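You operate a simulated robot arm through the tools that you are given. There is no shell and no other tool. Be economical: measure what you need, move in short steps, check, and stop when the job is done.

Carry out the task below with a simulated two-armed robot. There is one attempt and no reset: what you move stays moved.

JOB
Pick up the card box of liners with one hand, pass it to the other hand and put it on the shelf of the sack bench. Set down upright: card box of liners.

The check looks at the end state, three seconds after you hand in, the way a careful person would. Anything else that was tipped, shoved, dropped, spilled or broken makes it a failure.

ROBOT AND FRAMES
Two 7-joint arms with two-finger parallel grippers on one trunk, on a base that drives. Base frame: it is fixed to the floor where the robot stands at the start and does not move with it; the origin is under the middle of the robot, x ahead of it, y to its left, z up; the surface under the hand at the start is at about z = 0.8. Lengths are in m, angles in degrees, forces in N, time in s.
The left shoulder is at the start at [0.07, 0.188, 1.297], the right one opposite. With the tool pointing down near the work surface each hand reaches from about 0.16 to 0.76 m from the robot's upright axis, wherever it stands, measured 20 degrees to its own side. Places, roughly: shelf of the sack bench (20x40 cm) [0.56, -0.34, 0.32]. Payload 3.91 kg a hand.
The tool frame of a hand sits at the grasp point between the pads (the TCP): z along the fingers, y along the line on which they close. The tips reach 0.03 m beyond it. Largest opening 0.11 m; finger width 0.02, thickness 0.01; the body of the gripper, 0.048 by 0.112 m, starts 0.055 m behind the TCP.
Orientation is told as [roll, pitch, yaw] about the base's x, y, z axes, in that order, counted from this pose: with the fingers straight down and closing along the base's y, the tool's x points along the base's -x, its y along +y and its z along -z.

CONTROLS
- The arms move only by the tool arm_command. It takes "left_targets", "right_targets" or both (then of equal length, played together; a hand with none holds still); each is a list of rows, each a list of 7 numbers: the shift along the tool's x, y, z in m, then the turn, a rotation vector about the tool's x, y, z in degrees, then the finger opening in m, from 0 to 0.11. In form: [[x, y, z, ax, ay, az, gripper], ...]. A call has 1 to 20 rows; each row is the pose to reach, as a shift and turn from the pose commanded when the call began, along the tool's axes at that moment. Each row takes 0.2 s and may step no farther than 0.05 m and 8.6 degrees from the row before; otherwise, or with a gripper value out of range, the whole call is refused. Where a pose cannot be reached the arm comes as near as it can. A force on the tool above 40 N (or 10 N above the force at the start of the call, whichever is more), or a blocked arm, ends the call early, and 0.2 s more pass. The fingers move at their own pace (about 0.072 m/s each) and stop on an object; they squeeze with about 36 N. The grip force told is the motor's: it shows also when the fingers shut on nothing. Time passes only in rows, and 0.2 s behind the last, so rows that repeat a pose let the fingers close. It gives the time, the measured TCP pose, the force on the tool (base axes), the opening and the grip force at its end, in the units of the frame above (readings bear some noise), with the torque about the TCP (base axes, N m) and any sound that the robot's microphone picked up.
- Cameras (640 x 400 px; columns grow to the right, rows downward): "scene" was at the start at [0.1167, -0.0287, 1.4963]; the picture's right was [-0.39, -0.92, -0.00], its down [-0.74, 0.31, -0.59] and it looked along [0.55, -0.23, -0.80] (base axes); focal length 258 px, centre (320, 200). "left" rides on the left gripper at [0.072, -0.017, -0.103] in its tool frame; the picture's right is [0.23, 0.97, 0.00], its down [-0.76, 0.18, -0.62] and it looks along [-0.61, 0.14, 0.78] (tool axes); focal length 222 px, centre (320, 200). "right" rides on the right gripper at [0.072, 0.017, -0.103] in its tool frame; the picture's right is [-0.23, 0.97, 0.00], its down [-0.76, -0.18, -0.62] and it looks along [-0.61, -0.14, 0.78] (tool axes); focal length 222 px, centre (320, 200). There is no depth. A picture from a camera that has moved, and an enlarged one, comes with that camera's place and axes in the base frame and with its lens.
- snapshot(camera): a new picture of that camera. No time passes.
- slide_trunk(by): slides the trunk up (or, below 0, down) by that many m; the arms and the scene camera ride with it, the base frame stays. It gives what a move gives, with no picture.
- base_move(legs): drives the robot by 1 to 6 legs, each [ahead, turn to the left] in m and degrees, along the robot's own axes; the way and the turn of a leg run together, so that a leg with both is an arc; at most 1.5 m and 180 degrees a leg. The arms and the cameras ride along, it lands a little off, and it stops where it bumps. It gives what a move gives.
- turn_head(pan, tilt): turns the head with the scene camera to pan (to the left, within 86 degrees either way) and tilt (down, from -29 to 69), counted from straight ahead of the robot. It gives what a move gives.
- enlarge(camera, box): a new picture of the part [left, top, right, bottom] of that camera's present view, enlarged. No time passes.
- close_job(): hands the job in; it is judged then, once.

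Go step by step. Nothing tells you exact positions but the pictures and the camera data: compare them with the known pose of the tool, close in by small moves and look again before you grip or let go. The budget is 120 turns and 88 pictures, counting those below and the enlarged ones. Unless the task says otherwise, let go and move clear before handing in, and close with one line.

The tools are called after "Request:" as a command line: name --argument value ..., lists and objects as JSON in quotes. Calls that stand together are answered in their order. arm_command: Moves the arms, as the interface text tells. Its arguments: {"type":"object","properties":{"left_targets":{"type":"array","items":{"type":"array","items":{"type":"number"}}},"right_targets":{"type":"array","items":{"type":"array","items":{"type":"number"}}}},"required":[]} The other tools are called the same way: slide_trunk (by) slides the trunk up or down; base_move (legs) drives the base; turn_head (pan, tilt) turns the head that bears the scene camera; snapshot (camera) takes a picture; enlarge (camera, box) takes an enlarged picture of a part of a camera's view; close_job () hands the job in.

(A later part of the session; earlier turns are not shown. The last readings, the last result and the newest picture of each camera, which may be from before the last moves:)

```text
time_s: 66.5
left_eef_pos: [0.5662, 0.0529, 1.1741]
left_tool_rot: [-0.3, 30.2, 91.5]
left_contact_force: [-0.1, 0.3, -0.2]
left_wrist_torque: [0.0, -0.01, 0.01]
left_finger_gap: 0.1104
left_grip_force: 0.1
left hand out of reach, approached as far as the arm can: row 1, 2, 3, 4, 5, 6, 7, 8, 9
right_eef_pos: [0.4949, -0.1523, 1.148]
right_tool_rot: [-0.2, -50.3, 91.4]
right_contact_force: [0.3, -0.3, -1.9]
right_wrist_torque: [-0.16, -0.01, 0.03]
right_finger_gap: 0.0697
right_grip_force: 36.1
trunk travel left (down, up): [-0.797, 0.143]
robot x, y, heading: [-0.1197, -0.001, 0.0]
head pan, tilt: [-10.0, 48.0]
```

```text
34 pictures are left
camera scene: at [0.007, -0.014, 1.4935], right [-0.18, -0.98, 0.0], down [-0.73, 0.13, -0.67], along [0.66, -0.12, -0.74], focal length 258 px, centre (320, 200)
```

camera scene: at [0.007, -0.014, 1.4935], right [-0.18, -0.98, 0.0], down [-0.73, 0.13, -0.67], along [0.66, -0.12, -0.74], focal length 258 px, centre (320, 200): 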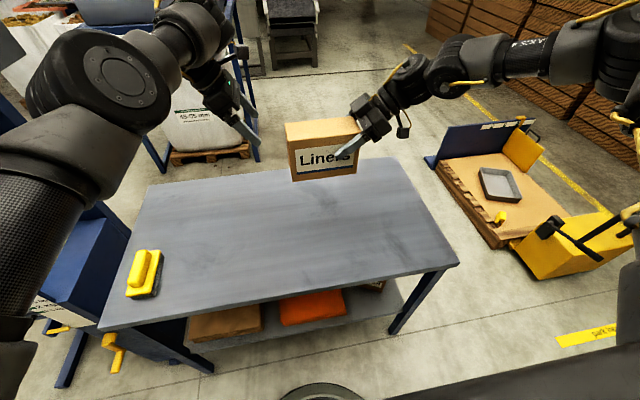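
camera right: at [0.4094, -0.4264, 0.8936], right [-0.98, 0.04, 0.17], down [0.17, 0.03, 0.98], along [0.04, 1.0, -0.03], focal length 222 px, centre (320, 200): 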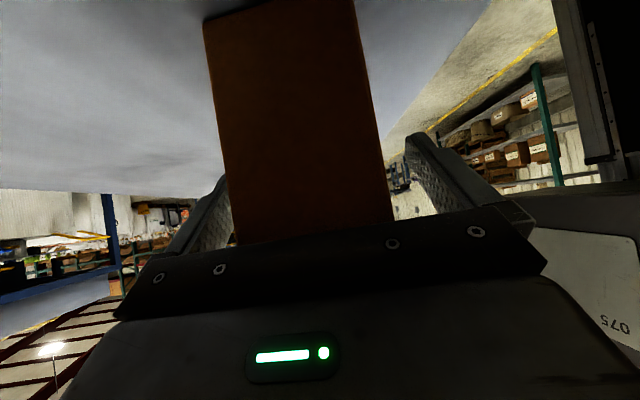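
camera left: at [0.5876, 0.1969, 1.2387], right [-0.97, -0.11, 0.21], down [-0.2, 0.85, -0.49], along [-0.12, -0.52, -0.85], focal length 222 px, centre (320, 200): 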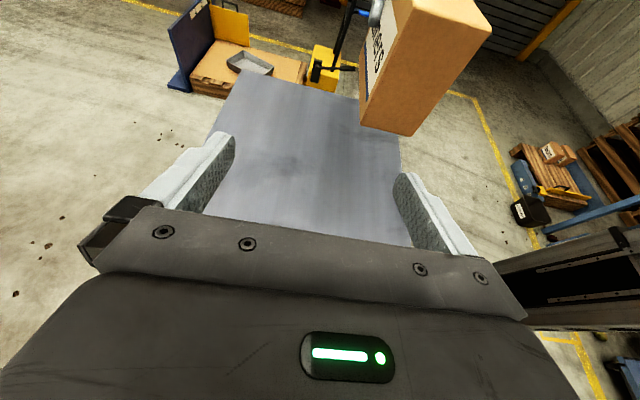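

That helped: the left is now at [0.566, 0.053, 1.174]. The arms allow more range higher up, so I'll raise the box and bring it further out and towards the left hand, stopping short of it.

Request:
arm_command --right_targets '[[-0.023, -0.005, -0.016, 0, 0, 0, 0.04], [-0.045, -0.015, -0.025, 0, 0, 0, 0.04], [-0.061, -0.03, -0.035, 0, 0, 0, 0.04], [-0.07, -0.045, -0.03, 0, 0, 0, 0.04], [-0.08, -0.06, -0.025, 0, 0, 0, 0.04], [-0.092, -0.0763, -0.0143, 0, 0, 0, 0.04], [-0.092, -0.0763, -0.0143, 0, 0, 0, 0.04]]'

Request:
snapshot --camera "scene"

```text
time_s: 68.1
left_eef_pos: [0.5676, 0.0539, 1.1746]
left_tool_rot: [-0.2, 30.1, 91.5]
left_contact_force: [-0.6, 0.5, 0.8]
left_wrist_torque: [0.01, 0.01, 0.01]
left_finger_gap: 0.1102
left_grip_force: 0.0
right_eef_pos: [0.5101, -0.1451, 1.2222]
right_tool_rot: [-0.1, -50.3, 91.5]
right_contact_force: [-0.1, -0.8, -3.0]
right_wrist_torque: [-0.12, -0.02, 0.02]
right_finger_gap: 0.0698
right_grip_force: 35.9
right hand out of reach, approached as far as the arm can: row 3, 4, 5, 6, 7
trunk travel left (down, up): [-0.797, 0.143]
robot x, y, heading: [-0.1174, -0.003, -0.0]
head pan, tilt: [-10.0, 48.0]
```

```text
33 pictures are left
camera scene: at [0.0066, -0.0141, 1.4936], right [-0.17, -0.98, 0.0], down [-0.73, 0.13, -0.67], along [0.66, -0.12, -0.74], focal length 258 px, centre (320, 200)
```

scene: 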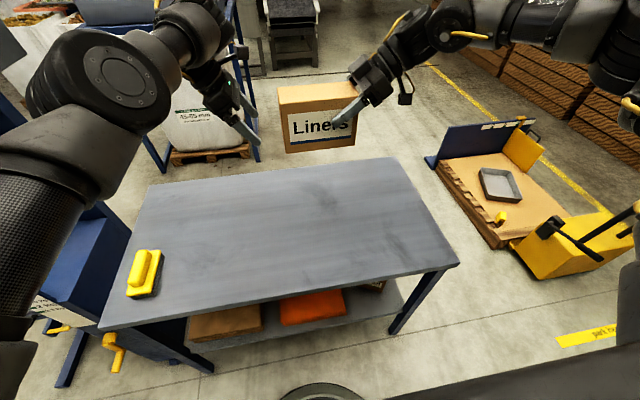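

The box is at about z = 1.22 and limited there. I'll raise the left hand and bring it over the box's left end from above.

Request:
arm_command --left_targets '[[0.02, 0, -0.034, 0, 0, 0, 0.11], [0.04, 0, -0.069, 0, 0, 0, 0.11], [0.06, 0, -0.1, 0, 0, 0, 0.11], [0.073, 0.02, -0.095, 0, 0, 0, 0.11], [0.09, 0.035, -0.09, 0, 0, 0, 0.11], [0.108, 0.05, -0.08, 0, 0, 0, 0.11], [0.1255, 0.062, -0.0715, 0, 0, 0, 0.11], [0.1255, 0.062, -0.0715, 0, 0, 0, 0.11]]'

Request:
snapshot --camera "left"

```text
time_s: 69.9
left_eef_pos: [0.5281, -0.0122, 1.2982]
left_tool_rot: [-0.2, 30.2, 91.5]
left_contact_force: [0.5, 0.2, -0.5]
left_wrist_torque: [0.03, 0.01, 0.01]
left_finger_gap: 0.1103
left_grip_force: 0.0
left hand out of reach, approached as far as the arm can: row 5, 6, 7, 8
right_eef_pos: [0.5099, -0.1448, 1.2214]
right_tool_rot: [-0.1, -50.1, 91.4]
right_contact_force: [0.5, 0.2, -2.5]
right_wrist_torque: [-0.16, -0.01, -0.01]
right_finger_gap: 0.0699
right_grip_force: 35.9
trunk travel left (down, up): [-0.797, 0.143]
robot x, y, heading: [-0.1194, 0.0032, -0.0]
head pan, tilt: [-10.0, 48.0]
```

```text
32 pictures are left
camera left: at [0.5451, -0.022, 1.4254], right [-0.97, -0.22, 0.11], down [-0.21, 0.97, 0.15], along [-0.14, 0.13, -0.98], focal length 222 px, centre (320, 200)
```

left: 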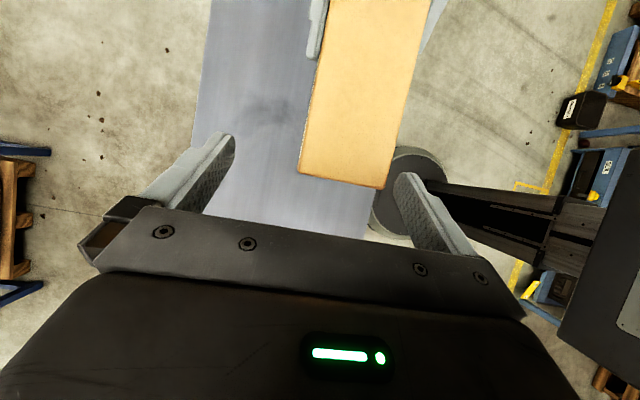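

Nearly aligned; the left needs about 2 cm more towards the robot. I'll go a bit higher with the left, where it has more freedom, before raising the box to it.

Request:
arm_command --left_targets '[[0.018, 0, -0.03, 0, 0, 0, 0.11], [0.035, 0, -0.06, 0, 0, 0, 0.11], [0.043, 0.012, -0.057, 0, 0, 0, 0.11], [0.051, 0.0235, -0.053, 0, 0, 0, 0.11], [0.051, 0.0235, -0.053, 0, 0, 0, 0.11]]' --right_targets '[[-0.008, 0, -0.006, 0, 0, 0, 0.04], [-0.015, 0, -0.013, 0, 0, 0, 0.04], [-0.02, -0.01, -0.017, 0, 0, 0, 0.04], [-0.023, -0.02, -0.019, 0, 0, 0, 0.04], [-0.023, -0.02, -0.019, 0, 0, 0, 0.04]]'

Request:
snapshot --camera "left"

```text
time_s: 71.1
left_eef_pos: [0.5177, -0.0217, 1.3695]
left_tool_rot: [-0.3, 30.3, 91.5]
left_contact_force: [0.0, -0.7, -0.8]
left_wrist_torque: [-0.03, 0.02, 0.0]
left_finger_gap: 0.1101
left_grip_force: 0.1
left hand out of reach, approached as far as the arm can: row 4, 5
right_eef_pos: [0.5069, -0.1429, 1.2444]
right_tool_rot: [-0.1, -50.2, 91.4]
right_contact_force: [0.2, 0.8, -3.6]
right_wrist_torque: [-0.14, -0.02, -0.01]
right_finger_gap: 0.0696
right_grip_force: 36.2
right hand out of reach, approached as far as the arm can: row 3, 4, 5
trunk travel left (down, up): [-0.797, 0.143]
robot x, y, heading: [-0.1189, -0.0008, 0.0]
head pan, tilt: [-10.0, 48.0]
```

```text
31 pictures are left
camera left: at [0.5332, -0.0311, 1.4951], right [-0.97, -0.22, 0.11], down [-0.21, 0.97, 0.15], along [-0.14, 0.13, -0.98], focal length 222 px, centre (320, 200)
```

left: 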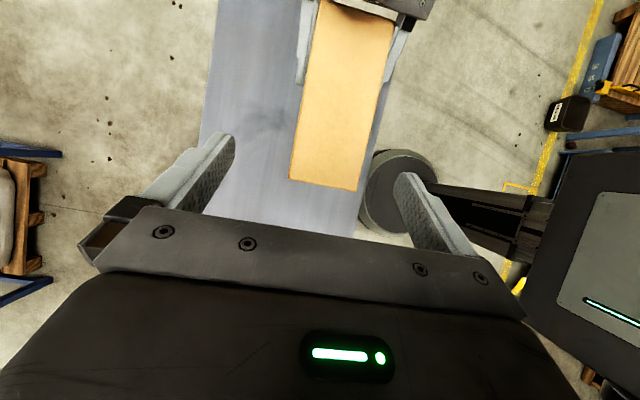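

At level height there's still a shortfall of about 3 cm in y. I'll turn the box 20° so its left end swings outward towards the left hand, which also suits the right wrist.

Request:
arm_command --right_targets '[[-0.01, 0.007, 0.006, 3.9, 0, 3.2, 0.04], [-0.02, 0.014, 0.012, 7.7, 0, 6.4, 0.04], [-0.03, 0.021, 0.018, 11.6, 0, 9.6, 0.04], [-0.0395, 0.029, 0.024, 15.4, 0, 12.8, 0.04], [-0.0395, 0.029, 0.024, 15.4, 0, 12.8, 0.04]]'

```text
time_s: 72.3
left_eef_pos: [0.5174, -0.0212, 1.3683]
left_tool_rot: [-0.4, 30.2, 91.4]
left_contact_force: [-0.2, -0.8, 0.2]
left_wrist_torque: [-0.03, 0.0, -0.01]
left_finger_gap: 0.1099
left_grip_force: 0.2
right_eef_pos: [0.4758, -0.1011, 1.2595]
right_tool_rot: [-0.1, -50.2, 71.4]
right_contact_force: [0.5, 0.1, -3.5]
right_wrist_torque: [-0.11, 0.05, 0.0]
right_finger_gap: 0.0699
right_grip_force: 36.1
trunk travel left (down, up): [-0.797, 0.143]
robot x, y, heading: [-0.1178, 0.0011, 0.2]
head pan, tilt: [-10.0, 48.0]
```

The right hand reached that freely. Now I'll turn the left by the same 20° above the box.

Request:
arm_command --left_targets '[[-0.001, 0.003, 0, -2.5, 0, 4.3, 0.11], [-0.002, 0.006, -0.001, -5, 0, 8.6, 0.11], [-0.003, 0.01, -0.002, -7.6, 0, 13, 0.11], [-0.004, 0.013, -0.002, -10.1, 0, 17.3, 0.11], [-0.004, 0.013, -0.002, -10.1, 0, 17.3, 0.11]]'

Request:
snapshot --camera "left"

Request:
snapshot --camera "scene"

```text
time_s: 73.5
left_eef_pos: [0.5124, -0.0257, 1.372]
left_tool_rot: [-0.3, 30.1, 71.6]
left_contact_force: [0.2, -0.1, -0.2]
left_wrist_torque: [0.01, 0.02, -0.01]
left_finger_gap: 0.1098
left_grip_force: 0.0
left hand out of reach, approached as far as the arm can: row 2, 3, 4, 5
right_eef_pos: [0.4757, -0.101, 1.2584]
right_tool_rot: [0.0, -50.3, 71.6]
right_contact_force: [0.1, 0.1, -3.0]
right_wrist_torque: [-0.13, 0.1, -0.01]
right_finger_gap: 0.0695
right_grip_force: 36.0
trunk travel left (down, up): [-0.797, 0.143]
robot x, y, heading: [-0.1214, -0.0007, -0.1]
head pan, tilt: [-10.0, 48.0]
```

```text
30 pictures are left
camera left: at [0.5253, -0.0403, 1.4987], right [-0.99, 0.12, 0.11], down [0.14, 0.98, 0.16], along [-0.09, 0.17, -0.98], focal length 222 px, centre (320, 200)
```

left: 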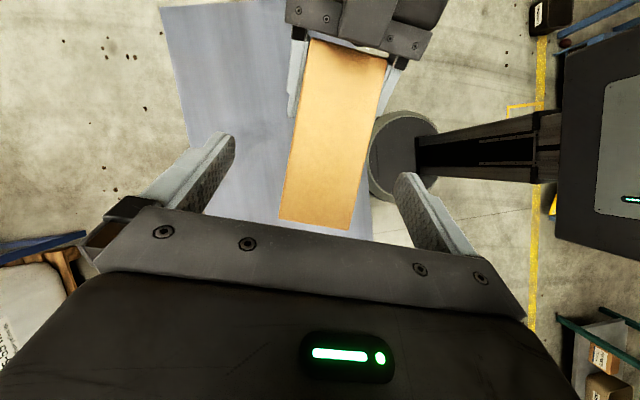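

```text
29 pictures are left
camera scene: at [0.0061, -0.0141, 1.4936], right [-0.17, -0.98, 0.0], down [-0.73, 0.13, -0.67], along [0.66, -0.12, -0.74], focal length 258 px, centre (320, 200)
```

scene: 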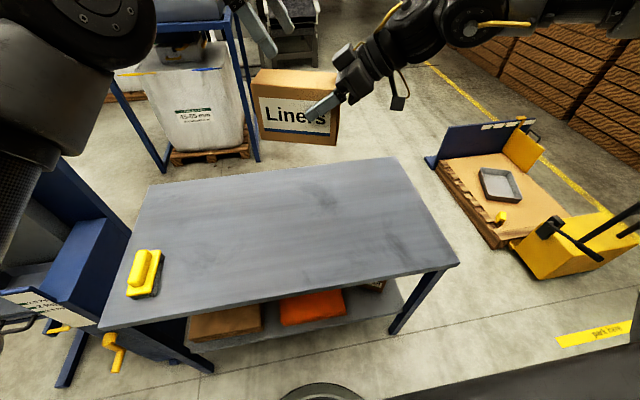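

The left fingers now straddle the box's line. I'll tilt its left end up 20° so the left gets a shallower grip angle (better for the shelf), then raise the box between the left fingers.

Request:
arm_command --right_targets '[[0, -0.004, 0, 0, -7, 0, 0.04], [0, -0.008, 0, 0, -14, 0, 0.04], [0, -0.011, 0, 0, -20, 0, 0.04], [0, -0.011, 0, 0, -20, 0, 0.04]]'

Request:
snapshot --camera "left"

```text
time_s: 74.5
left_eef_pos: [0.5137, -0.0256, 1.3715]
left_tool_rot: [-0.3, 30.1, 71.4]
left_contact_force: [-0.1, 0.2, -0.2]
left_wrist_torque: [-0.04, 0.01, 0.01]
left_finger_gap: 0.1104
left_grip_force: 0.0
right_eef_pos: [0.4875, -0.1045, 1.2585]
right_tool_rot: [-0.2, -70.3, 71.5]
right_contact_force: [0.0, 0.1, -2.9]
right_wrist_torque: [-0.14, 0.04, -0.02]
right_finger_gap: 0.0699
right_grip_force: 35.7
trunk travel left (down, up): [-0.797, 0.143]
robot x, y, heading: [-0.1221, 0.0, 0.1]
head pan, tilt: [-10.0, 48.0]
```

```text
28 pictures are left
camera left: at [0.5258, -0.0397, 1.4983], right [-0.99, 0.12, 0.11], down [0.14, 0.98, 0.16], along [-0.09, 0.17, -0.98], focal length 222 px, centre (320, 200)
```

left: 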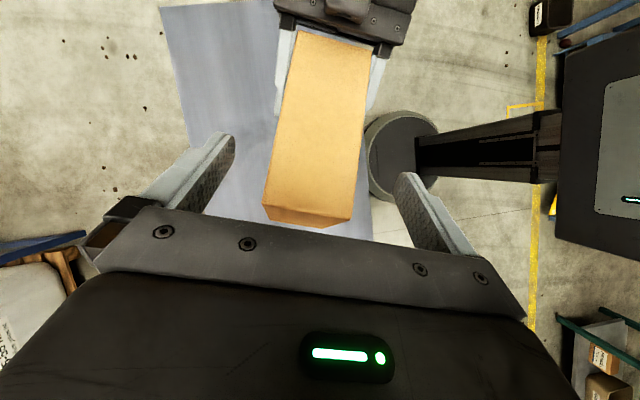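

It's centred. Now I'll raise the box 7.7 cm into the left hand and look.

Request:
arm_command --right_targets '[[-0.02, 0, -0.007, 0, 0, 0, 0.04], [-0.04, 0, -0.0143, 0, 0, 0, 0.04], [-0.06, 0, -0.0215, 0, 0, 0, 0.04], [-0.0725, 0, -0.026, 0, 0, 0, 0.04], [-0.0725, 0, -0.026, 0, 0, 0, 0.04]]'

Request:
snapshot --camera "left"

Request:
turn_head --pan -3 --tilt 22

Request:
snapshot --camera "scene"

```text
time_s: 75.7
left_eef_pos: [0.5138, -0.0246, 1.3705]
left_tool_rot: [-0.4, 30.1, 71.6]
left_contact_force: [-0.1, -0.8, 0.7]
left_wrist_torque: [0.0, -0.02, 0.01]
left_finger_gap: 0.11
left_grip_force: 0.0
right_eef_pos: [0.4878, -0.1037, 1.3354]
right_tool_rot: [-0.1, -70.2, 71.6]
right_contact_force: [-0.1, -0.1, -3.5]
right_wrist_torque: [-0.13, 0.04, 0.0]
right_finger_gap: 0.0695
right_grip_force: 36.6
trunk travel left (down, up): [-0.797, 0.143]
robot x, y, heading: [-0.1158, -0.0001, 0.1]
head pan, tilt: [-10.0, 48.0]
```

```text
27 pictures are left
camera left: at [0.5261, -0.0399, 1.4982], right [-0.99, 0.12, 0.11], down [0.14, 0.98, 0.16], along [-0.09, 0.17, -0.98], focal length 222 px, centre (320, 200)
```

left: 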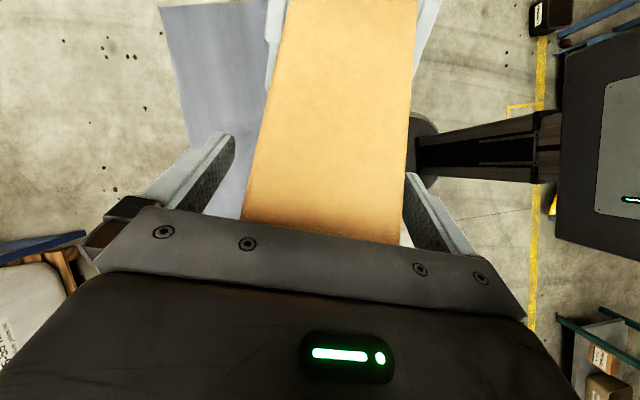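

```text
time_s: 76.6
left_eef_pos: [0.5134, -0.025, 1.3725]
left_tool_rot: [-0.2, 30.1, 71.5]
left_contact_force: [0.5, 0.4, 0.1]
left_wrist_torque: [-0.01, -0.01, -0.02]
left_finger_gap: 0.1102
left_grip_force: 0.0
right_eef_pos: [0.4868, -0.105, 1.3356]
right_tool_rot: [0.0, -70.1, 71.5]
right_contact_force: [-0.4, 0.5, -3.6]
right_wrist_torque: [-0.14, 0.02, 0.04]
right_finger_gap: 0.0696
right_grip_force: 35.4
trunk travel left (down, up): [-0.797, 0.143]
robot x, y, heading: [-0.1195, -0.0038, 0.0]
head pan, tilt: [-3.0, 22.0]
```

```text
26 pictures are left
camera scene: at [0.0217, -0.005, 1.5331], right [-0.05, -1.0, 0.0], down [-0.38, 0.02, -0.93], along [0.93, -0.05, -0.38], focal length 258 px, centre (320, 200)
```

scene: 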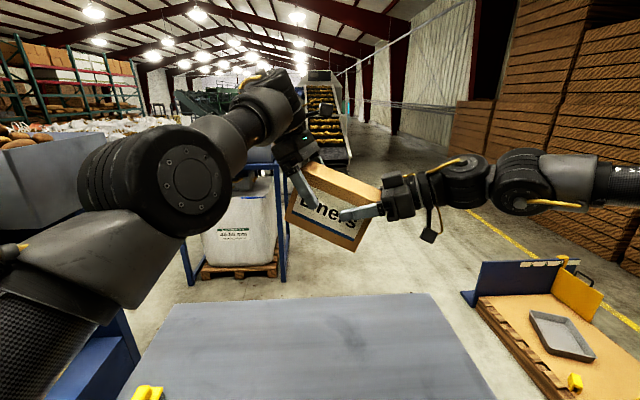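

Box and left fingers overlap well, but the box sits a little toward one finger. I'll centre it by 8 mm and then close the left hand.

Request:
arm_command --right_targets '[[0, -0.004, 0, 0, 0, 0, 0.04], [0, -0.008, 0, 0, 0, 0, 0.04]]'

Request:
enlarge --camera "left" --box '[160, 100, 480, 300]'

Request:
enlarge --camera "scene" --box '[240, 110, 440, 235]'

```text
time_s: 77.2
left_eef_pos: [0.5141, -0.0251, 1.3706]
left_tool_rot: [-0.3, 30.1, 71.5]
left_contact_force: [0.8, -0.4, 0.4]
left_wrist_torque: [0.02, -0.02, -0.02]
left_finger_gap: 0.11
left_grip_force: 0.1
right_eef_pos: [0.4938, -0.1067, 1.336]
right_tool_rot: [-0.1, -70.2, 71.7]
right_contact_force: [-1.2, 0.0, -3.1]
right_wrist_torque: [-0.14, 0.05, -0.04]
right_finger_gap: 0.0696
right_grip_force: 36.2
trunk travel left (down, up): [-0.797, 0.143]
robot x, y, heading: [-0.1196, 0.0, 0.1]
head pan, tilt: [-3.0, 22.0]
```

```text
2.00 times, centred on (320, 200) of left
camera zoom: at [0.5261, -0.0398, 1.4982], right [-0.99, 0.12, 0.11], down [0.14, 0.98, 0.16], along [-0.09, 0.17, -0.98], focal length 444 px, centre (320, 200)
```

zoom: 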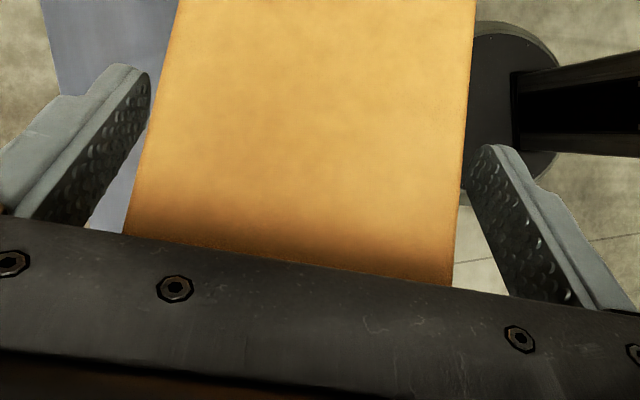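

```text
3.20 times, centred on (340, 172) of scene
camera zoom: at [0.022, -0.0048, 1.5331], right [-0.05, -1.0, 0.0], down [-0.37, 0.02, -0.93], along [0.93, -0.05, -0.38], focal length 824 px, centre (256, 288)
```

zoom: 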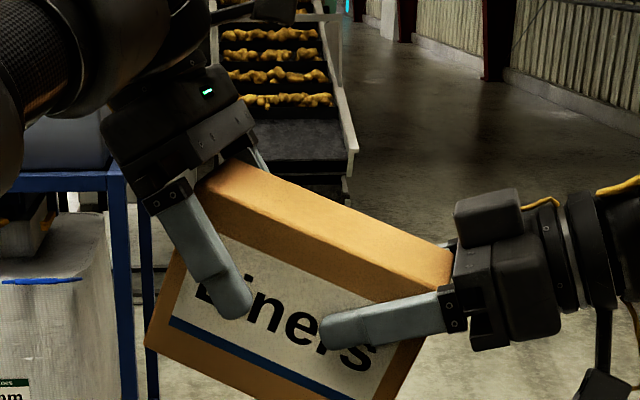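

It's centred with both grips well separated. I'll close the left hand while the right keeps holding.

Request:
arm_command --left_targets '[[0, 0, 0, 0, 0, 0, 0.08], [0, 0, 0, 0, 0, 0, 0.06], [0, 0, 0, 0, 0, 0, 0.04], [0, 0, 0, 0, 0, 0, 0.04], [0, 0, 0, 0, 0, 0, 0.04], [0, 0, 0, 0, 0, 0, 0.04]]'

```text
time_s: 78.8
left_eef_pos: [0.5147, -0.0235, 1.3716]
left_tool_rot: [-0.6, 30.0, 71.5]
left_contact_force: [1.4, -0.1, 0.2]
left_wrist_torque: [-0.14, -0.05, 0.04]
left_finger_gap: 0.0696
left_grip_force: 36.5
right_eef_pos: [0.4902, -0.1052, 1.3367]
right_tool_rot: [0.3, -70.1, 71.7]
right_contact_force: [-1.3, -0.3, -1.4]
right_wrist_torque: [0.17, -0.02, 0.04]
right_finger_gap: 0.07
right_grip_force: 35.5
trunk travel left (down, up): [-0.797, 0.143]
robot x, y, heading: [-0.1202, -0.0013, 0.2]
head pan, tilt: [-3.0, 22.0]
stopped in row 6 (left hand): the force on the tool passed its limit at 40 N (the readings are from after the stop); the commanded pose is now the measured one
```

The left grips firmly at 36 N with the gap at the box's width. I'll open the right hand and back it straight out along its fingers.

Request:
arm_command --right_targets '[[0, 0, 0, 0, 0, 0, 0.08], [0, 0, 0, 0, 0, 0, 0.1], [0, 0, 0, 0, 0, 0, 0.11], [0, 0, -0.03, 0, 0, 0, 0.11], [0, 0, -0.06, 0, 0, 0, 0.11], [0, 0, -0.09, 0, 0, 0, 0.11], [0, 0, -0.12, 0, 0, 0, 0.11], [0, 0, -0.15, 0, 0, 0, 0.11]]'

Request:
snapshot --camera "scene"

```text
time_s: 80.6
left_eef_pos: [0.5145, -0.0251, 1.3733]
left_tool_rot: [-0.6, 30.0, 71.7]
left_contact_force: [0.0, -0.1, 0.3]
left_wrist_torque: [0.12, -0.04, 0.01]
left_finger_gap: 0.0696
left_grip_force: 35.4
right_eef_pos: [0.4463, -0.2389, 1.3874]
right_tool_rot: [0.2, -70.2, 71.8]
right_contact_force: [-0.5, -0.6, -0.3]
right_wrist_torque: [0.0, 0.03, -0.02]
right_finger_gap: 0.1097
right_grip_force: 0.0
trunk travel left (down, up): [-0.797, 0.143]
robot x, y, heading: [-0.1156, 0.0005, 0.0]
head pan, tilt: [-3.0, 22.0]
```

```text
23 pictures are left
camera scene: at [0.0203, -0.0065, 1.5333], right [-0.05, -1.0, 0.0], down [-0.37, 0.02, -0.93], along [0.93, -0.05, -0.37], focal length 258 px, centre (320, 200)
```

scene: 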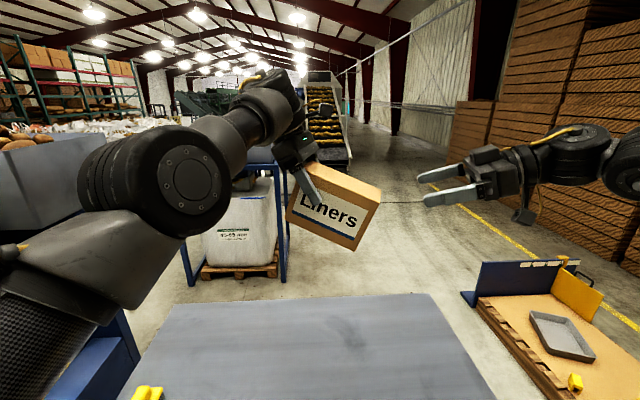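

The handover is done: the left alone holds the box steadily. Before driving I'll look to the right, to see the clearance for the right elbow and where the robot must stand.

Request:
turn_head --pan -70 --tilt 38

Request:
snapshot --camera "scene"

```text
time_s: 82.0
left_eef_pos: [0.515, -0.0244, 1.3718]
left_tool_rot: [-0.7, 30.0, 71.6]
left_contact_force: [-0.1, 0.5, -0.2]
left_wrist_torque: [0.09, -0.03, -0.03]
left_finger_gap: 0.07
left_grip_force: 36.5
right_eef_pos: [0.4466, -0.2377, 1.3885]
right_tool_rot: [0.4, -70.1, 71.7]
right_contact_force: [0.0, -0.8, -0.8]
right_wrist_torque: [0.04, 0.01, 0.0]
right_finger_gap: 0.1098
right_grip_force: 0.2
trunk travel left (down, up): [-0.797, 0.143]
robot x, y, heading: [-0.1219, -0.0009, -0.0]
head pan, tilt: [-70.0, 38.0]
```

```text
22 pictures are left
camera scene: at [-0.0412, -0.0811, 1.508], right [-0.94, -0.34, 0.0], down [-0.21, 0.58, -0.79], along [0.27, -0.74, -0.62], focal length 258 px, centre (320, 200)
```

scene: 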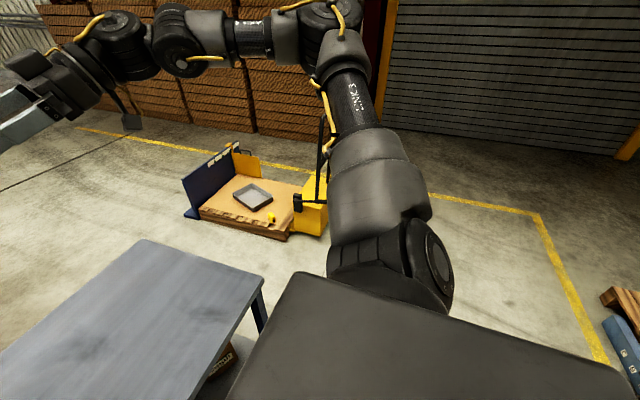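

The floor to the right is free, and there seems to be another small box already at that end of the shelf, so I'll inspect the shelf before placing. First I'll bring the left hand to its forward-pointing carrying pose with the box level.

Request:
arm_command --left_targets '[[-0.031, -0.004, -0.002, 0, 4, 0, 0.04], [-0.062, -0.008, -0.004, 0, 8, 0, 0.04], [-0.093, -0.013, -0.005, 0, 12, 0, 0.04], [-0.124, -0.018, -0.007, 0, 16, 0, 0.04], [-0.1555, -0.022, -0.009, 0, 20, 0, 0.04], [-0.1555, -0.022, -0.009, 0, 20, 0, 0.04]]'

Request:
arm_command --left_targets '[[0, -0.005, 0, 5.9, 0, -4.96, 0.04], [0, -0.01, 0, 11.8, 0, -9.9, 0.04], [0, -0.015, 0, 17.7, 0, -14.9, 0.04], [-0.01, -0.02, 0, 23.6, 0, -19.8, 0.04], [-0.02, -0.02, 0, 29.5, 0, -24.8, 0.04], [-0.03, -0.02, 0, 35.4, 0, -29.7, 0.04], [-0.04, -0.02, -0.01, 41.3, 0, -34.7, 0.04], [-0.05, -0.02, -0.02, 47.2, 0, -39.7, 0.04], [-0.06, -0.02, -0.03, 53.1, 0, -44.6, 0.04], [-0.07, -0.02, -0.04, 59, 0, -49.6, 0.04], [-0.08, -0.02, -0.05, 64.9, 0, -54.5, 0.04], [-0.09, -0.02, -0.06, 70.8, 0, -59.5, 0.04], [-0.1, -0.02, -0.07, 76.7, 0, -64.4, 0.04], [-0.1, -0.02, -0.07, 82.7, 0, -69.4, 0.04]]'

Request:
turn_head --pan 0 --tilt 30

Request:
snapshot --camera "scene"

```text
time_s: 83.4
left_eef_pos: [0.5795, 0.0989, 1.3004]
left_tool_rot: [-0.7, 50.0, 71.4]
left_contact_force: [-0.4, 0.5, -0.8]
left_wrist_torque: [0.11, -0.03, 0.02]
left_finger_gap: 0.0696
left_grip_force: 35.4
right_eef_pos: [0.4459, -0.2382, 1.388]
right_tool_rot: [0.3, -70.2, 71.8]
right_contact_force: [0.1, 0.2, -0.1]
right_wrist_torque: [0.01, 0.0, 0.0]
right_finger_gap: 0.1099
right_grip_force: 0.1
trunk travel left (down, up): [-0.797, 0.143]
robot x, y, heading: [-0.1237, -0.0016, -0.0]
head pan, tilt: [-70.0, 38.0]
```

```text
time_s: 86.4
left_eef_pos: [0.6371, 0.208, 1.269]
left_tool_rot: [0.2, 50.5, -179.8]
left_contact_force: [0.1, -0.1, -0.6]
left_wrist_torque: [-0.01, 0.15, -0.01]
left_finger_gap: 0.0696
left_grip_force: 36.0
left hand out of reach, approached as far as the arm can: row 5, 6, 7
right_eef_pos: [0.4472, -0.2371, 1.3866]
right_tool_rot: [0.5, -70.1, 71.8]
right_contact_force: [-0.1, -0.2, -0.1]
right_wrist_torque: [0.01, -0.01, 0.01]
right_finger_gap: 0.1101
right_grip_force: 0.0
trunk travel left (down, up): [-0.797, 0.143]
robot x, y, heading: [-0.1249, 0.0049, 0.1]
head pan, tilt: [-70.0, 38.0]
```

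```text
time_s: 87.8
left_eef_pos: [0.637, 0.2057, 1.2698]
left_tool_rot: [0.2, 50.4, 180.0]
left_contact_force: [0.0, -0.1, -0.2]
left_wrist_torque: [-0.01, 0.15, 0.01]
left_finger_gap: 0.0694
left_grip_force: 36.0
right_eef_pos: [0.4467, -0.2371, 1.3873]
right_tool_rot: [0.3, -70.1, 71.7]
right_contact_force: [-0.1, 0.1, -0.6]
right_wrist_torque: [0.0, -0.04, -0.01]
right_finger_gap: 0.11
right_grip_force: 0.1
trunk travel left (down, up): [-0.797, 0.143]
robot x, y, heading: [-0.1216, 0.0001, 0.0]
head pan, tilt: [0.0, 30.0]
```

```text
21 pictures are left
camera scene: at [0.0196, 0.0001, 1.5203], right [0.0, -1.0, 0.0], down [-0.5, 0.0, -0.87], along [0.87, 0.0, -0.5], focal length 258 px, centre (320, 200)
```

scene: 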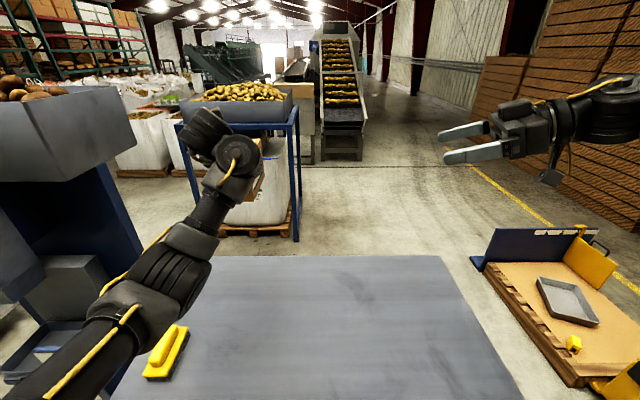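

The box is level and pointing ahead. I'll now drive: turn left 45°, back off 0.76 m and turn back, so I stand in front of the shelf's right end with the arms clear of the bench.

Request:
base_move --legs '[[0, 45], [-0.76, 0], [0, -45]]'

Request:
turn_head --pan 5 --tilt 42

Request:
snapshot --camera "scene"

```text
time_s: 96.0
left_eef_pos: [0.1086, -0.3515, 1.2688]
left_tool_rot: [0.3, 50.5, 177.3]
left_contact_force: [0.2, 0.7, 0.5]
left_wrist_torque: [0.03, 0.17, -0.03]
left_finger_gap: 0.0697
left_grip_force: 36.5
right_eef_pos: [-0.1033, -0.7872, 1.3873]
right_tool_rot: [0.4, -70.2, 68.9]
right_contact_force: [0.0, -0.6, 0.1]
right_wrist_torque: [-0.01, 0.01, 0.0]
right_finger_gap: 0.1099
right_grip_force: 0.0
trunk travel left (down, up): [-0.797, 0.143]
robot x, y, heading: [-0.6562, -0.5233, -2.9]
head pan, tilt: [0.0, 30.0]
```

```text
time_s: 96.8
left_eef_pos: [0.1074, -0.3529, 1.2689]
left_tool_rot: [0.2, 50.5, 177.2]
left_contact_force: [0.4, 0.3, 0.0]
left_wrist_torque: [-0.01, 0.13, 0.0]
left_finger_gap: 0.0698
left_grip_force: 36.2
right_eef_pos: [-0.1039, -0.7873, 1.3871]
right_tool_rot: [0.4, -70.1, 69.0]
right_contact_force: [0.0, -0.3, -0.1]
right_wrist_torque: [-0.01, 0.0, -0.03]
right_finger_gap: 0.1101
right_grip_force: 0.0
trunk travel left (down, up): [-0.797, 0.143]
robot x, y, heading: [-0.6569, -0.521, -2.9]
head pan, tilt: [5.0, 42.0]
```

```text
20 pictures are left
camera scene: at [-0.5253, -0.5222, 1.5021], right [0.04, -1.0, 0.0], down [-0.67, -0.03, -0.74], along [0.74, 0.03, -0.67], focal length 258 px, centre (320, 200)
```

scene: 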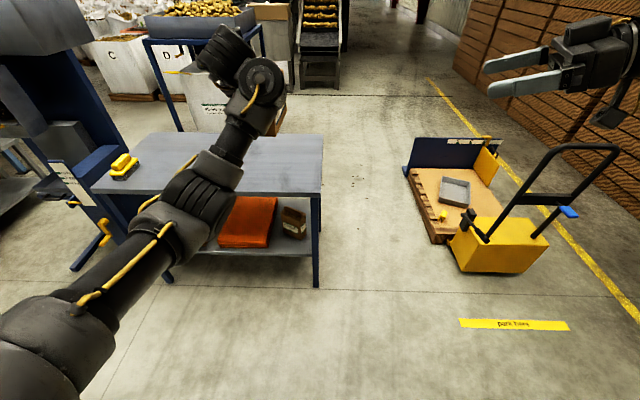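

I'm standing at [-0.657, -0.521] with a heading of -2.9°. I can see an orange bag and another small box on the shelf, so I'll lower the trunk clear of the bench edge and inspect the shelf properly.

Request:
slide_trunk --by -0.6

Request:
turn_head --pan 8 --tilt 25

Request:
snapshot --camera "scene"

```text
refused: -0.6 is not a number from -0.4 to 0.4
```

```text
time_s: 97.6
left_eef_pos: [0.1072, -0.3529, 1.2698]
left_tool_rot: [0.3, 50.4, 177.4]
left_contact_force: [-1.1, 0.0, -0.1]
left_wrist_torque: [-0.04, 0.11, -0.02]
left_finger_gap: 0.0697
left_grip_force: 35.7
right_eef_pos: [-0.1032, -0.7868, 1.3877]
right_tool_rot: [0.3, -70.0, 69.0]
right_contact_force: [0.3, -0.1, -0.6]
right_wrist_torque: [-0.02, 0.03, 0.02]
right_finger_gap: 0.11
right_grip_force: 0.0
trunk travel left (down, up): [-0.797, 0.143]
robot x, y, heading: [-0.657, -0.5216, -3.0]
head pan, tilt: [8.0, 25.0]
```

```text
19 pictures are left
camera scene: at [-0.5169, -0.5167, 1.5282], right [0.09, -1.0, 0.0], down [-0.42, -0.04, -0.91], along [0.9, 0.08, -0.42], focal length 258 px, centre (320, 200)
```

scene: 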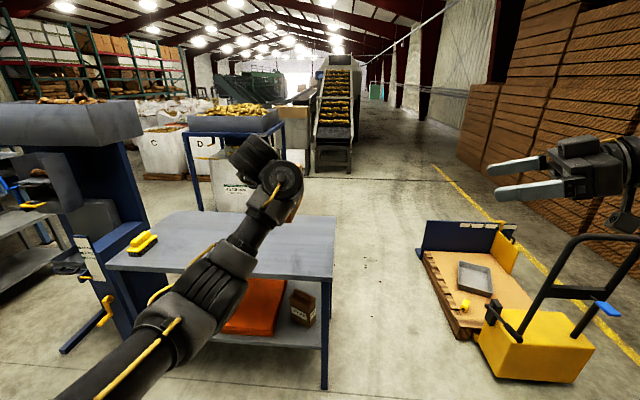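

Request:
slide_trunk --by -0.35

Request:
slide_trunk --by -0.25

Request:
snapshot --camera "scene"

```text
time_s: 101.0
left_eef_pos: [0.1082, -0.3527, 0.9196]
left_tool_rot: [0.3, 50.6, 177.3]
left_contact_force: [-0.2, 0.9, -0.4]
left_wrist_torque: [-0.02, 0.17, -0.03]
left_finger_gap: 0.0699
left_grip_force: 36.8
right_eef_pos: [-0.1044, -0.7878, 1.0365]
right_tool_rot: [0.3, -70.2, 69.0]
right_contact_force: [-0.3, 0.4, 0.2]
right_wrist_torque: [-0.02, 0.01, -0.01]
right_finger_gap: 0.11
right_grip_force: 0.0
trunk travel left (down, up): [-0.447, 0.493]
robot x, y, heading: [-0.6562, -0.524, -2.8]
head pan, tilt: [8.0, 25.0]
```

```text
time_s: 103.6
left_eef_pos: [0.1075, -0.3525, 0.6698]
left_tool_rot: [0.1, 50.6, 177.4]
left_contact_force: [0.8, -0.5, 0.4]
left_wrist_torque: [0.01, 0.15, 0.0]
left_finger_gap: 0.0699
left_grip_force: 36.0
right_eef_pos: [-0.1054, -0.7871, 0.7888]
right_tool_rot: [0.3, -70.1, 68.9]
right_contact_force: [0.1, -1.1, -0.8]
right_wrist_torque: [0.02, 0.02, 0.01]
right_finger_gap: 0.11
right_grip_force: 0.0
trunk travel left (down, up): [-0.197, 0.743]
robot x, y, heading: [-0.66, -0.5207, -2.7]
head pan, tilt: [8.0, 25.0]
```

```text
18 pictures are left
camera scene: at [-0.5174, -0.5166, 0.9284], right [0.09, -1.0, 0.0], down [-0.42, -0.04, -0.91], along [0.9, 0.08, -0.42], focal length 258 px, centre (320, 200)
```

scene: 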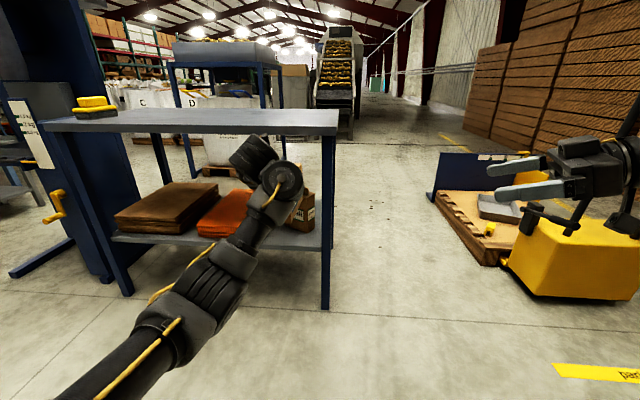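

Request:
enlarge --camera "scene" --box '[180, 130, 350, 260]'

Request:
snapshot --camera "left"

```text
3.08 times, centred on (265, 195) of scene
camera zoom: at [-0.5174, -0.5166, 0.9284], right [0.09, -1.0, 0.0], down [-0.42, -0.04, -0.91], along [0.9, 0.08, -0.42], focal length 793 px, centre (489, 215)
```

zoom: 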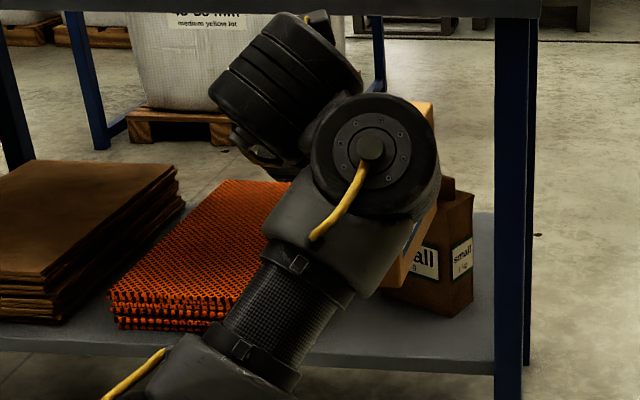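

```text
16 pictures are left
camera left: at [0.0745, -0.3333, 0.7917], right [0.09, -0.98, 0.18], down [-0.97, -0.13, -0.19], along [0.21, -0.16, -0.97], focal length 222 px, centre (320, 200)
```

left: 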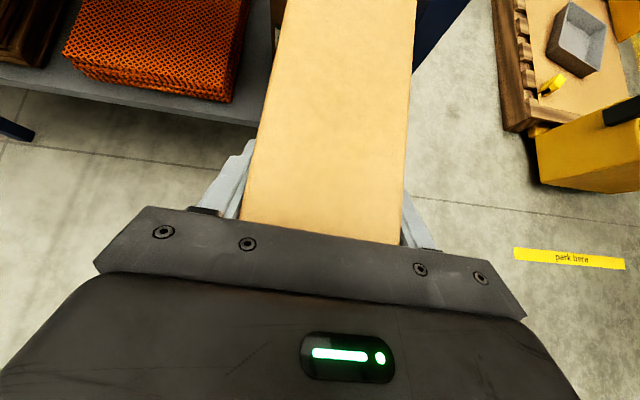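

A third item, a small paper bag marked "small", stands at the shelf's right front. I'll view it from the right hand's camera to find the free space exactly.

Request:
snapshot --camera "right"

```text
15 pictures are left
camera right: at [-0.1643, -0.895, 0.7542], right [-0.88, 0.42, 0.22], down [0.05, -0.37, 0.93], along [0.47, 0.83, 0.3], focal length 222 px, centre (320, 200)
```

right: 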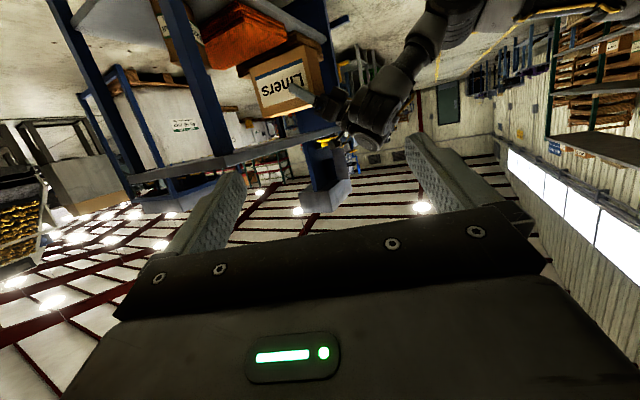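

I'll shift the left hand 15 cm to the left, which also lines up with the gap between the orange sheets and the small bag, and take another look.

Request:
arm_command --left_targets '[[0, -0.03, 0, 0, 0, 0, 0.04], [0, -0.06, 0, 0, 0, 0, 0.04], [0, -0.09, 0, 0, 0, 0, 0.04], [0, -0.12, 0, 0, 0, 0, 0.04], [0, -0.15, 0, 0, 0, 0, 0.04]]'

Request:
enlarge --camera "scene" --box '[160, 120, 350, 260]'

```text
time_s: 104.8
left_eef_pos: [0.1134, -0.2021, 0.6693]
left_tool_rot: [0.1, 50.5, 177.3]
left_contact_force: [0.6, 0.2, 0.0]
left_wrist_torque: [-0.02, 0.13, 0.01]
left_finger_gap: 0.0698
left_grip_force: 35.6
right_eef_pos: [-0.1055, -0.7871, 0.7876]
right_tool_rot: [0.3, -70.0, 69.0]
right_contact_force: [0.9, -0.3, 0.5]
right_wrist_torque: [-0.02, -0.01, -0.02]
right_finger_gap: 0.11
right_grip_force: 0.1
trunk travel left (down, up): [-0.197, 0.743]
robot x, y, heading: [-0.6585, -0.5196, -2.8]
head pan, tilt: [8.0, 25.0]
```

```text
2.86 times, centred on (255, 190) of scene
camera zoom: at [-0.5173, -0.5164, 0.9283], right [0.09, -1.0, 0.0], down [-0.42, -0.04, -0.91], along [0.9, 0.08, -0.42], focal length 736 px, centre (506, 229)
```

zoom: 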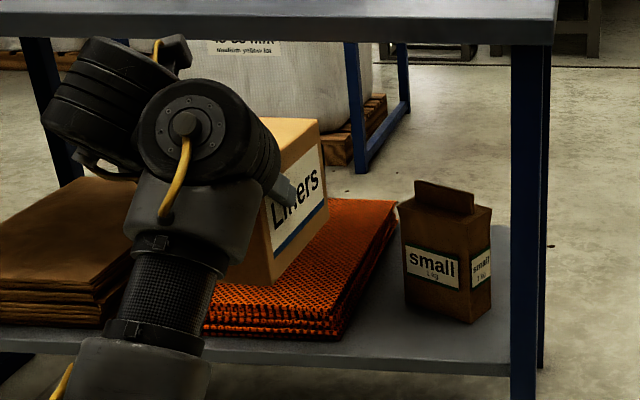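

Now it's clear: the orange sheets reach to y ≈ -0.18 and the small bag fills x 0.43–0.53, y -0.26…-0.40, so the free spot is behind the bag, around [0.66, -0.28]. The way in is diagonally from the front left (heading about -35°), so I'll first turn left and check the path there.

Request:
base_move --legs '[[-0.1, 0], [0, 88]]'

Request:
turn_head --pan 0 --tilt 25

Request:
snapshot --camera "scene"

```text
time_s: 109.8
left_eef_pos: [-1.078, 0.2542, 0.6679]
left_tool_rot: [0.2, 50.5, -92.8]
left_contact_force: [-0.6, 0.3, -0.1]
left_wrist_torque: [-0.16, 0.02, -0.03]
left_finger_gap: 0.0697
left_grip_force: 35.5
right_eef_pos: [-0.4945, 0.035, 0.7867]
right_tool_rot: [0.3, -70.1, 158.9]
right_contact_force: [-0.2, -0.6, 0.0]
right_wrist_torque: [0.0, 0.02, 0.01]
right_finger_gap: 0.1098
right_grip_force: 0.1
trunk travel left (down, up): [-0.197, 0.743]
robot x, y, heading: [-0.7587, -0.5189, 87.3]
head pan, tilt: [8.0, 25.0]
```

```text
time_s: 110.4
left_eef_pos: [-1.0774, 0.2546, 0.6673]
left_tool_rot: [0.2, 50.5, -92.9]
left_contact_force: [1.1, 0.7, 0.3]
left_wrist_torque: [-0.14, 0.0, -0.01]
left_finger_gap: 0.0697
left_grip_force: 35.9
right_eef_pos: [-0.4933, 0.036, 0.7877]
right_tool_rot: [0.2, -70.0, 159.0]
right_contact_force: [-0.5, -0.1, 0.7]
right_wrist_torque: [0.04, -0.01, 0.0]
right_finger_gap: 0.1098
right_grip_force: 0.0
trunk travel left (down, up): [-0.197, 0.743]
robot x, y, heading: [-0.7609, -0.5186, 87.3]
head pan, tilt: [0.0, 25.0]
```

```text
13 pictures are left
camera scene: at [-0.7538, -0.375, 0.9283], right [1.0, -0.05, 0.0], down [-0.02, -0.42, -0.91], along [0.05, 0.9, -0.42], focal length 258 px, centre (320, 200)
```

scene: 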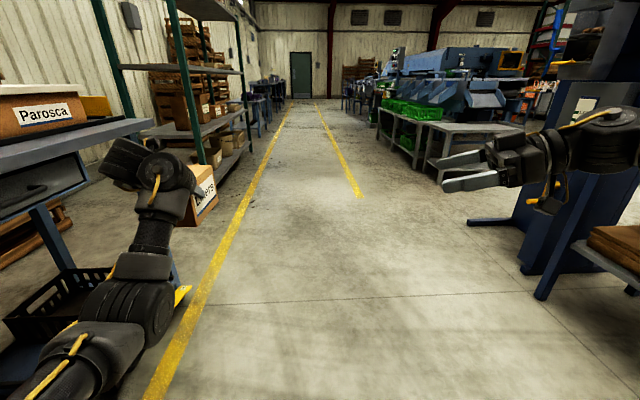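

The path along here is open, apart from a bench on the far left. I'll pull the left hand back in by 15 cm, then drive ahead 0.945 m and turn to -35°.

Request:
arm_command --left_targets '[[0, 0.03, 0, 0, 0, 0, 0.04], [0, 0.06, 0, 0, 0, 0, 0.04], [0, 0.09, 0, 0, 0, 0, 0.04], [0, 0.12, 0, 0, 0, 0, 0.04], [0, 0.15, 0, 0, 0, 0, 0.04]]'

Request:
base_move --legs '[[0, -1], [0.945, 0], [0, -121]]'

Request:
turn_head --pan -2 --tilt 28

Request:
snapshot --camera "scene"

```text
time_s: 111.6
left_eef_pos: [-0.9276, 0.245, 0.6655]
left_tool_rot: [0.4, 50.4, -92.8]
left_contact_force: [-0.6, -0.2, 0.5]
left_wrist_torque: [-0.12, 0.01, -0.03]
left_finger_gap: 0.0698
left_grip_force: 36.2
right_eef_pos: [-0.4938, 0.036, 0.7872]
right_tool_rot: [0.2, -70.1, 158.9]
right_contact_force: [-0.3, 0.8, 0.4]
right_wrist_torque: [0.03, -0.01, -0.01]
right_finger_gap: 0.1101
right_grip_force: 0.1
trunk travel left (down, up): [-0.197, 0.743]
robot x, y, heading: [-0.7602, -0.5152, 87.2]
head pan, tilt: [0.0, 25.0]
```

```text
time_s: 122.1
left_eef_pos: [0.0367, 0.1938, 0.6661]
left_tool_rot: [0.3, 50.5, 145.9]
left_contact_force: [-0.4, -0.1, 0.4]
left_wrist_torque: [0.1, 0.14, 0.03]
left_finger_gap: 0.07
left_grip_force: 36.3
right_eef_pos: [-0.3683, -0.0679, 0.7869]
right_tool_rot: [0.3, -70.2, 37.5]
right_contact_force: [-0.2, 0.0, 0.0]
right_wrist_torque: [0.0, 0.03, -0.01]
right_finger_gap: 0.1099
right_grip_force: 0.1
trunk travel left (down, up): [-0.197, 0.743]
robot x, y, heading: [-0.7017, 0.4499, -34.2]
head pan, tilt: [0.0, 25.0]
```

```text
time_s: 122.7
left_eef_pos: [0.0368, 0.1934, 0.6674]
left_tool_rot: [0.3, 50.5, 146.0]
left_contact_force: [0.0, -0.4, 0.7]
left_wrist_torque: [0.11, 0.1, -0.02]
left_finger_gap: 0.07
left_grip_force: 35.9
right_eef_pos: [-0.3687, -0.0675, 0.7863]
right_tool_rot: [0.2, -70.2, 37.6]
right_contact_force: [-0.8, -0.9, 0.3]
right_wrist_torque: [-0.01, 0.01, 0.01]
right_finger_gap: 0.1099
right_grip_force: 0.0
trunk travel left (down, up): [-0.197, 0.743]
robot x, y, heading: [-0.7056, 0.4464, -34.2]
head pan, tilt: [-2.0, 28.0]
```

```text
12 pictures are left
camera scene: at [-0.5897, 0.3648, 0.9235], right [-0.59, -0.81, 0.0], down [-0.38, 0.28, -0.88], along [0.71, -0.52, -0.47], focal length 258 px, centre (320, 200)
```

scene: 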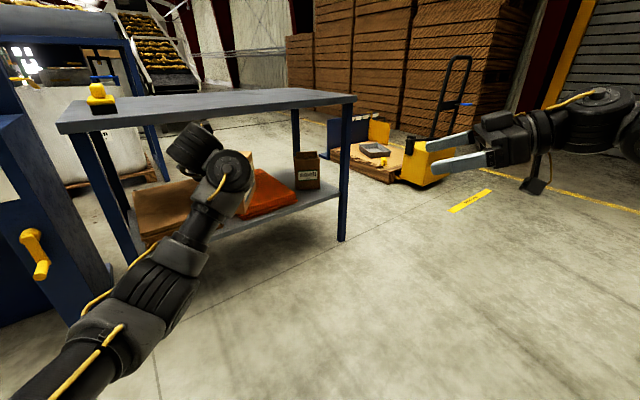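

I'm at the diagonal start. Before entering I'll stretch the left arm ahead and lower the box to about z = 0.47, so the elbow stays above the shelf level.

Request:
arm_command --left_targets '[[-0.009, 0, 0.028, 0, 0, 0, 0.04], [-0.017, 0, 0.056, 0, 0, 0, 0.04], [-0.026, 0, 0.085, 0, 0, 0, 0.04], [-0.035, 0, 0.113, 0, 0, 0, 0.04], [-0.043, 0, 0.141, 0, 0, 0, 0.04], [-0.052, 0, 0.169, 0, 0, 0, 0.04], [-0.061, 0, 0.197, 0, 0, 0, 0.04], [-0.0694, 0, 0.2257, 0, 0, 0, 0.04], [-0.0694, 0, 0.2257, 0, 0, 0, 0.04]]'

Request:
snapshot --camera "scene"

```text
time_s: 124.7
left_eef_pos: [0.142, 0.1199, 0.4687]
left_tool_rot: [0.4, 50.5, 145.9]
left_contact_force: [-0.3, 0.2, 0.4]
left_wrist_torque: [0.08, 0.13, 0.01]
left_finger_gap: 0.0699
left_grip_force: 36.1
right_eef_pos: [-0.3686, -0.0666, 0.7876]
right_tool_rot: [0.4, -70.1, 37.6]
right_contact_force: [0.2, -0.1, -0.4]
right_wrist_torque: [0.02, 0.02, -0.01]
right_finger_gap: 0.1102
right_grip_force: 0.1
trunk travel left (down, up): [-0.197, 0.743]
robot x, y, heading: [-0.7031, 0.4483, -34.0]
head pan, tilt: [-2.0, 28.0]
```

```text
11 pictures are left
camera scene: at [-0.5897, 0.3648, 0.9235], right [-0.59, -0.81, 0.0], down [-0.38, 0.28, -0.88], along [0.71, -0.52, -0.47], focal length 258 px, centre (320, 200)
```

scene: 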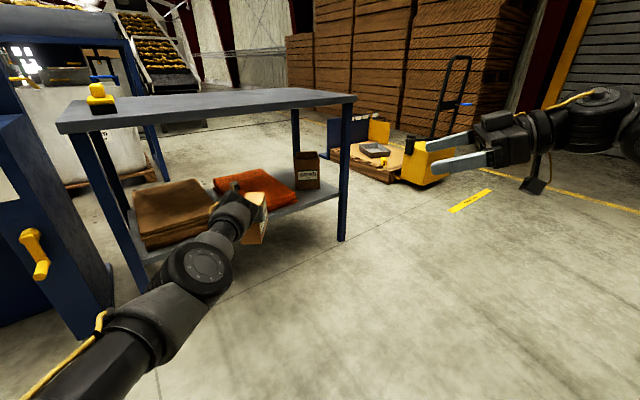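

The arm is stretched with its elbow at about z = 0.61, which fits between shelf and bench top. I'll enlarge the shelf from this angle to refine the target spot.

Request:
enlarge --camera "scene" --box '[180, 130, 360, 250]'

```text
3.33 times, centred on (270, 190) of scene
camera zoom: at [-0.5897, 0.3648, 0.9235], right [-0.59, -0.81, 0.0], down [-0.38, 0.28, -0.88], along [0.71, -0.52, -0.47], focal length 859 px, centre (487, 233)
```

zoom: 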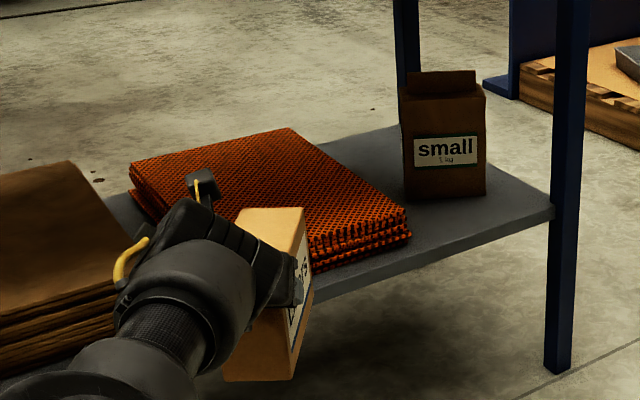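

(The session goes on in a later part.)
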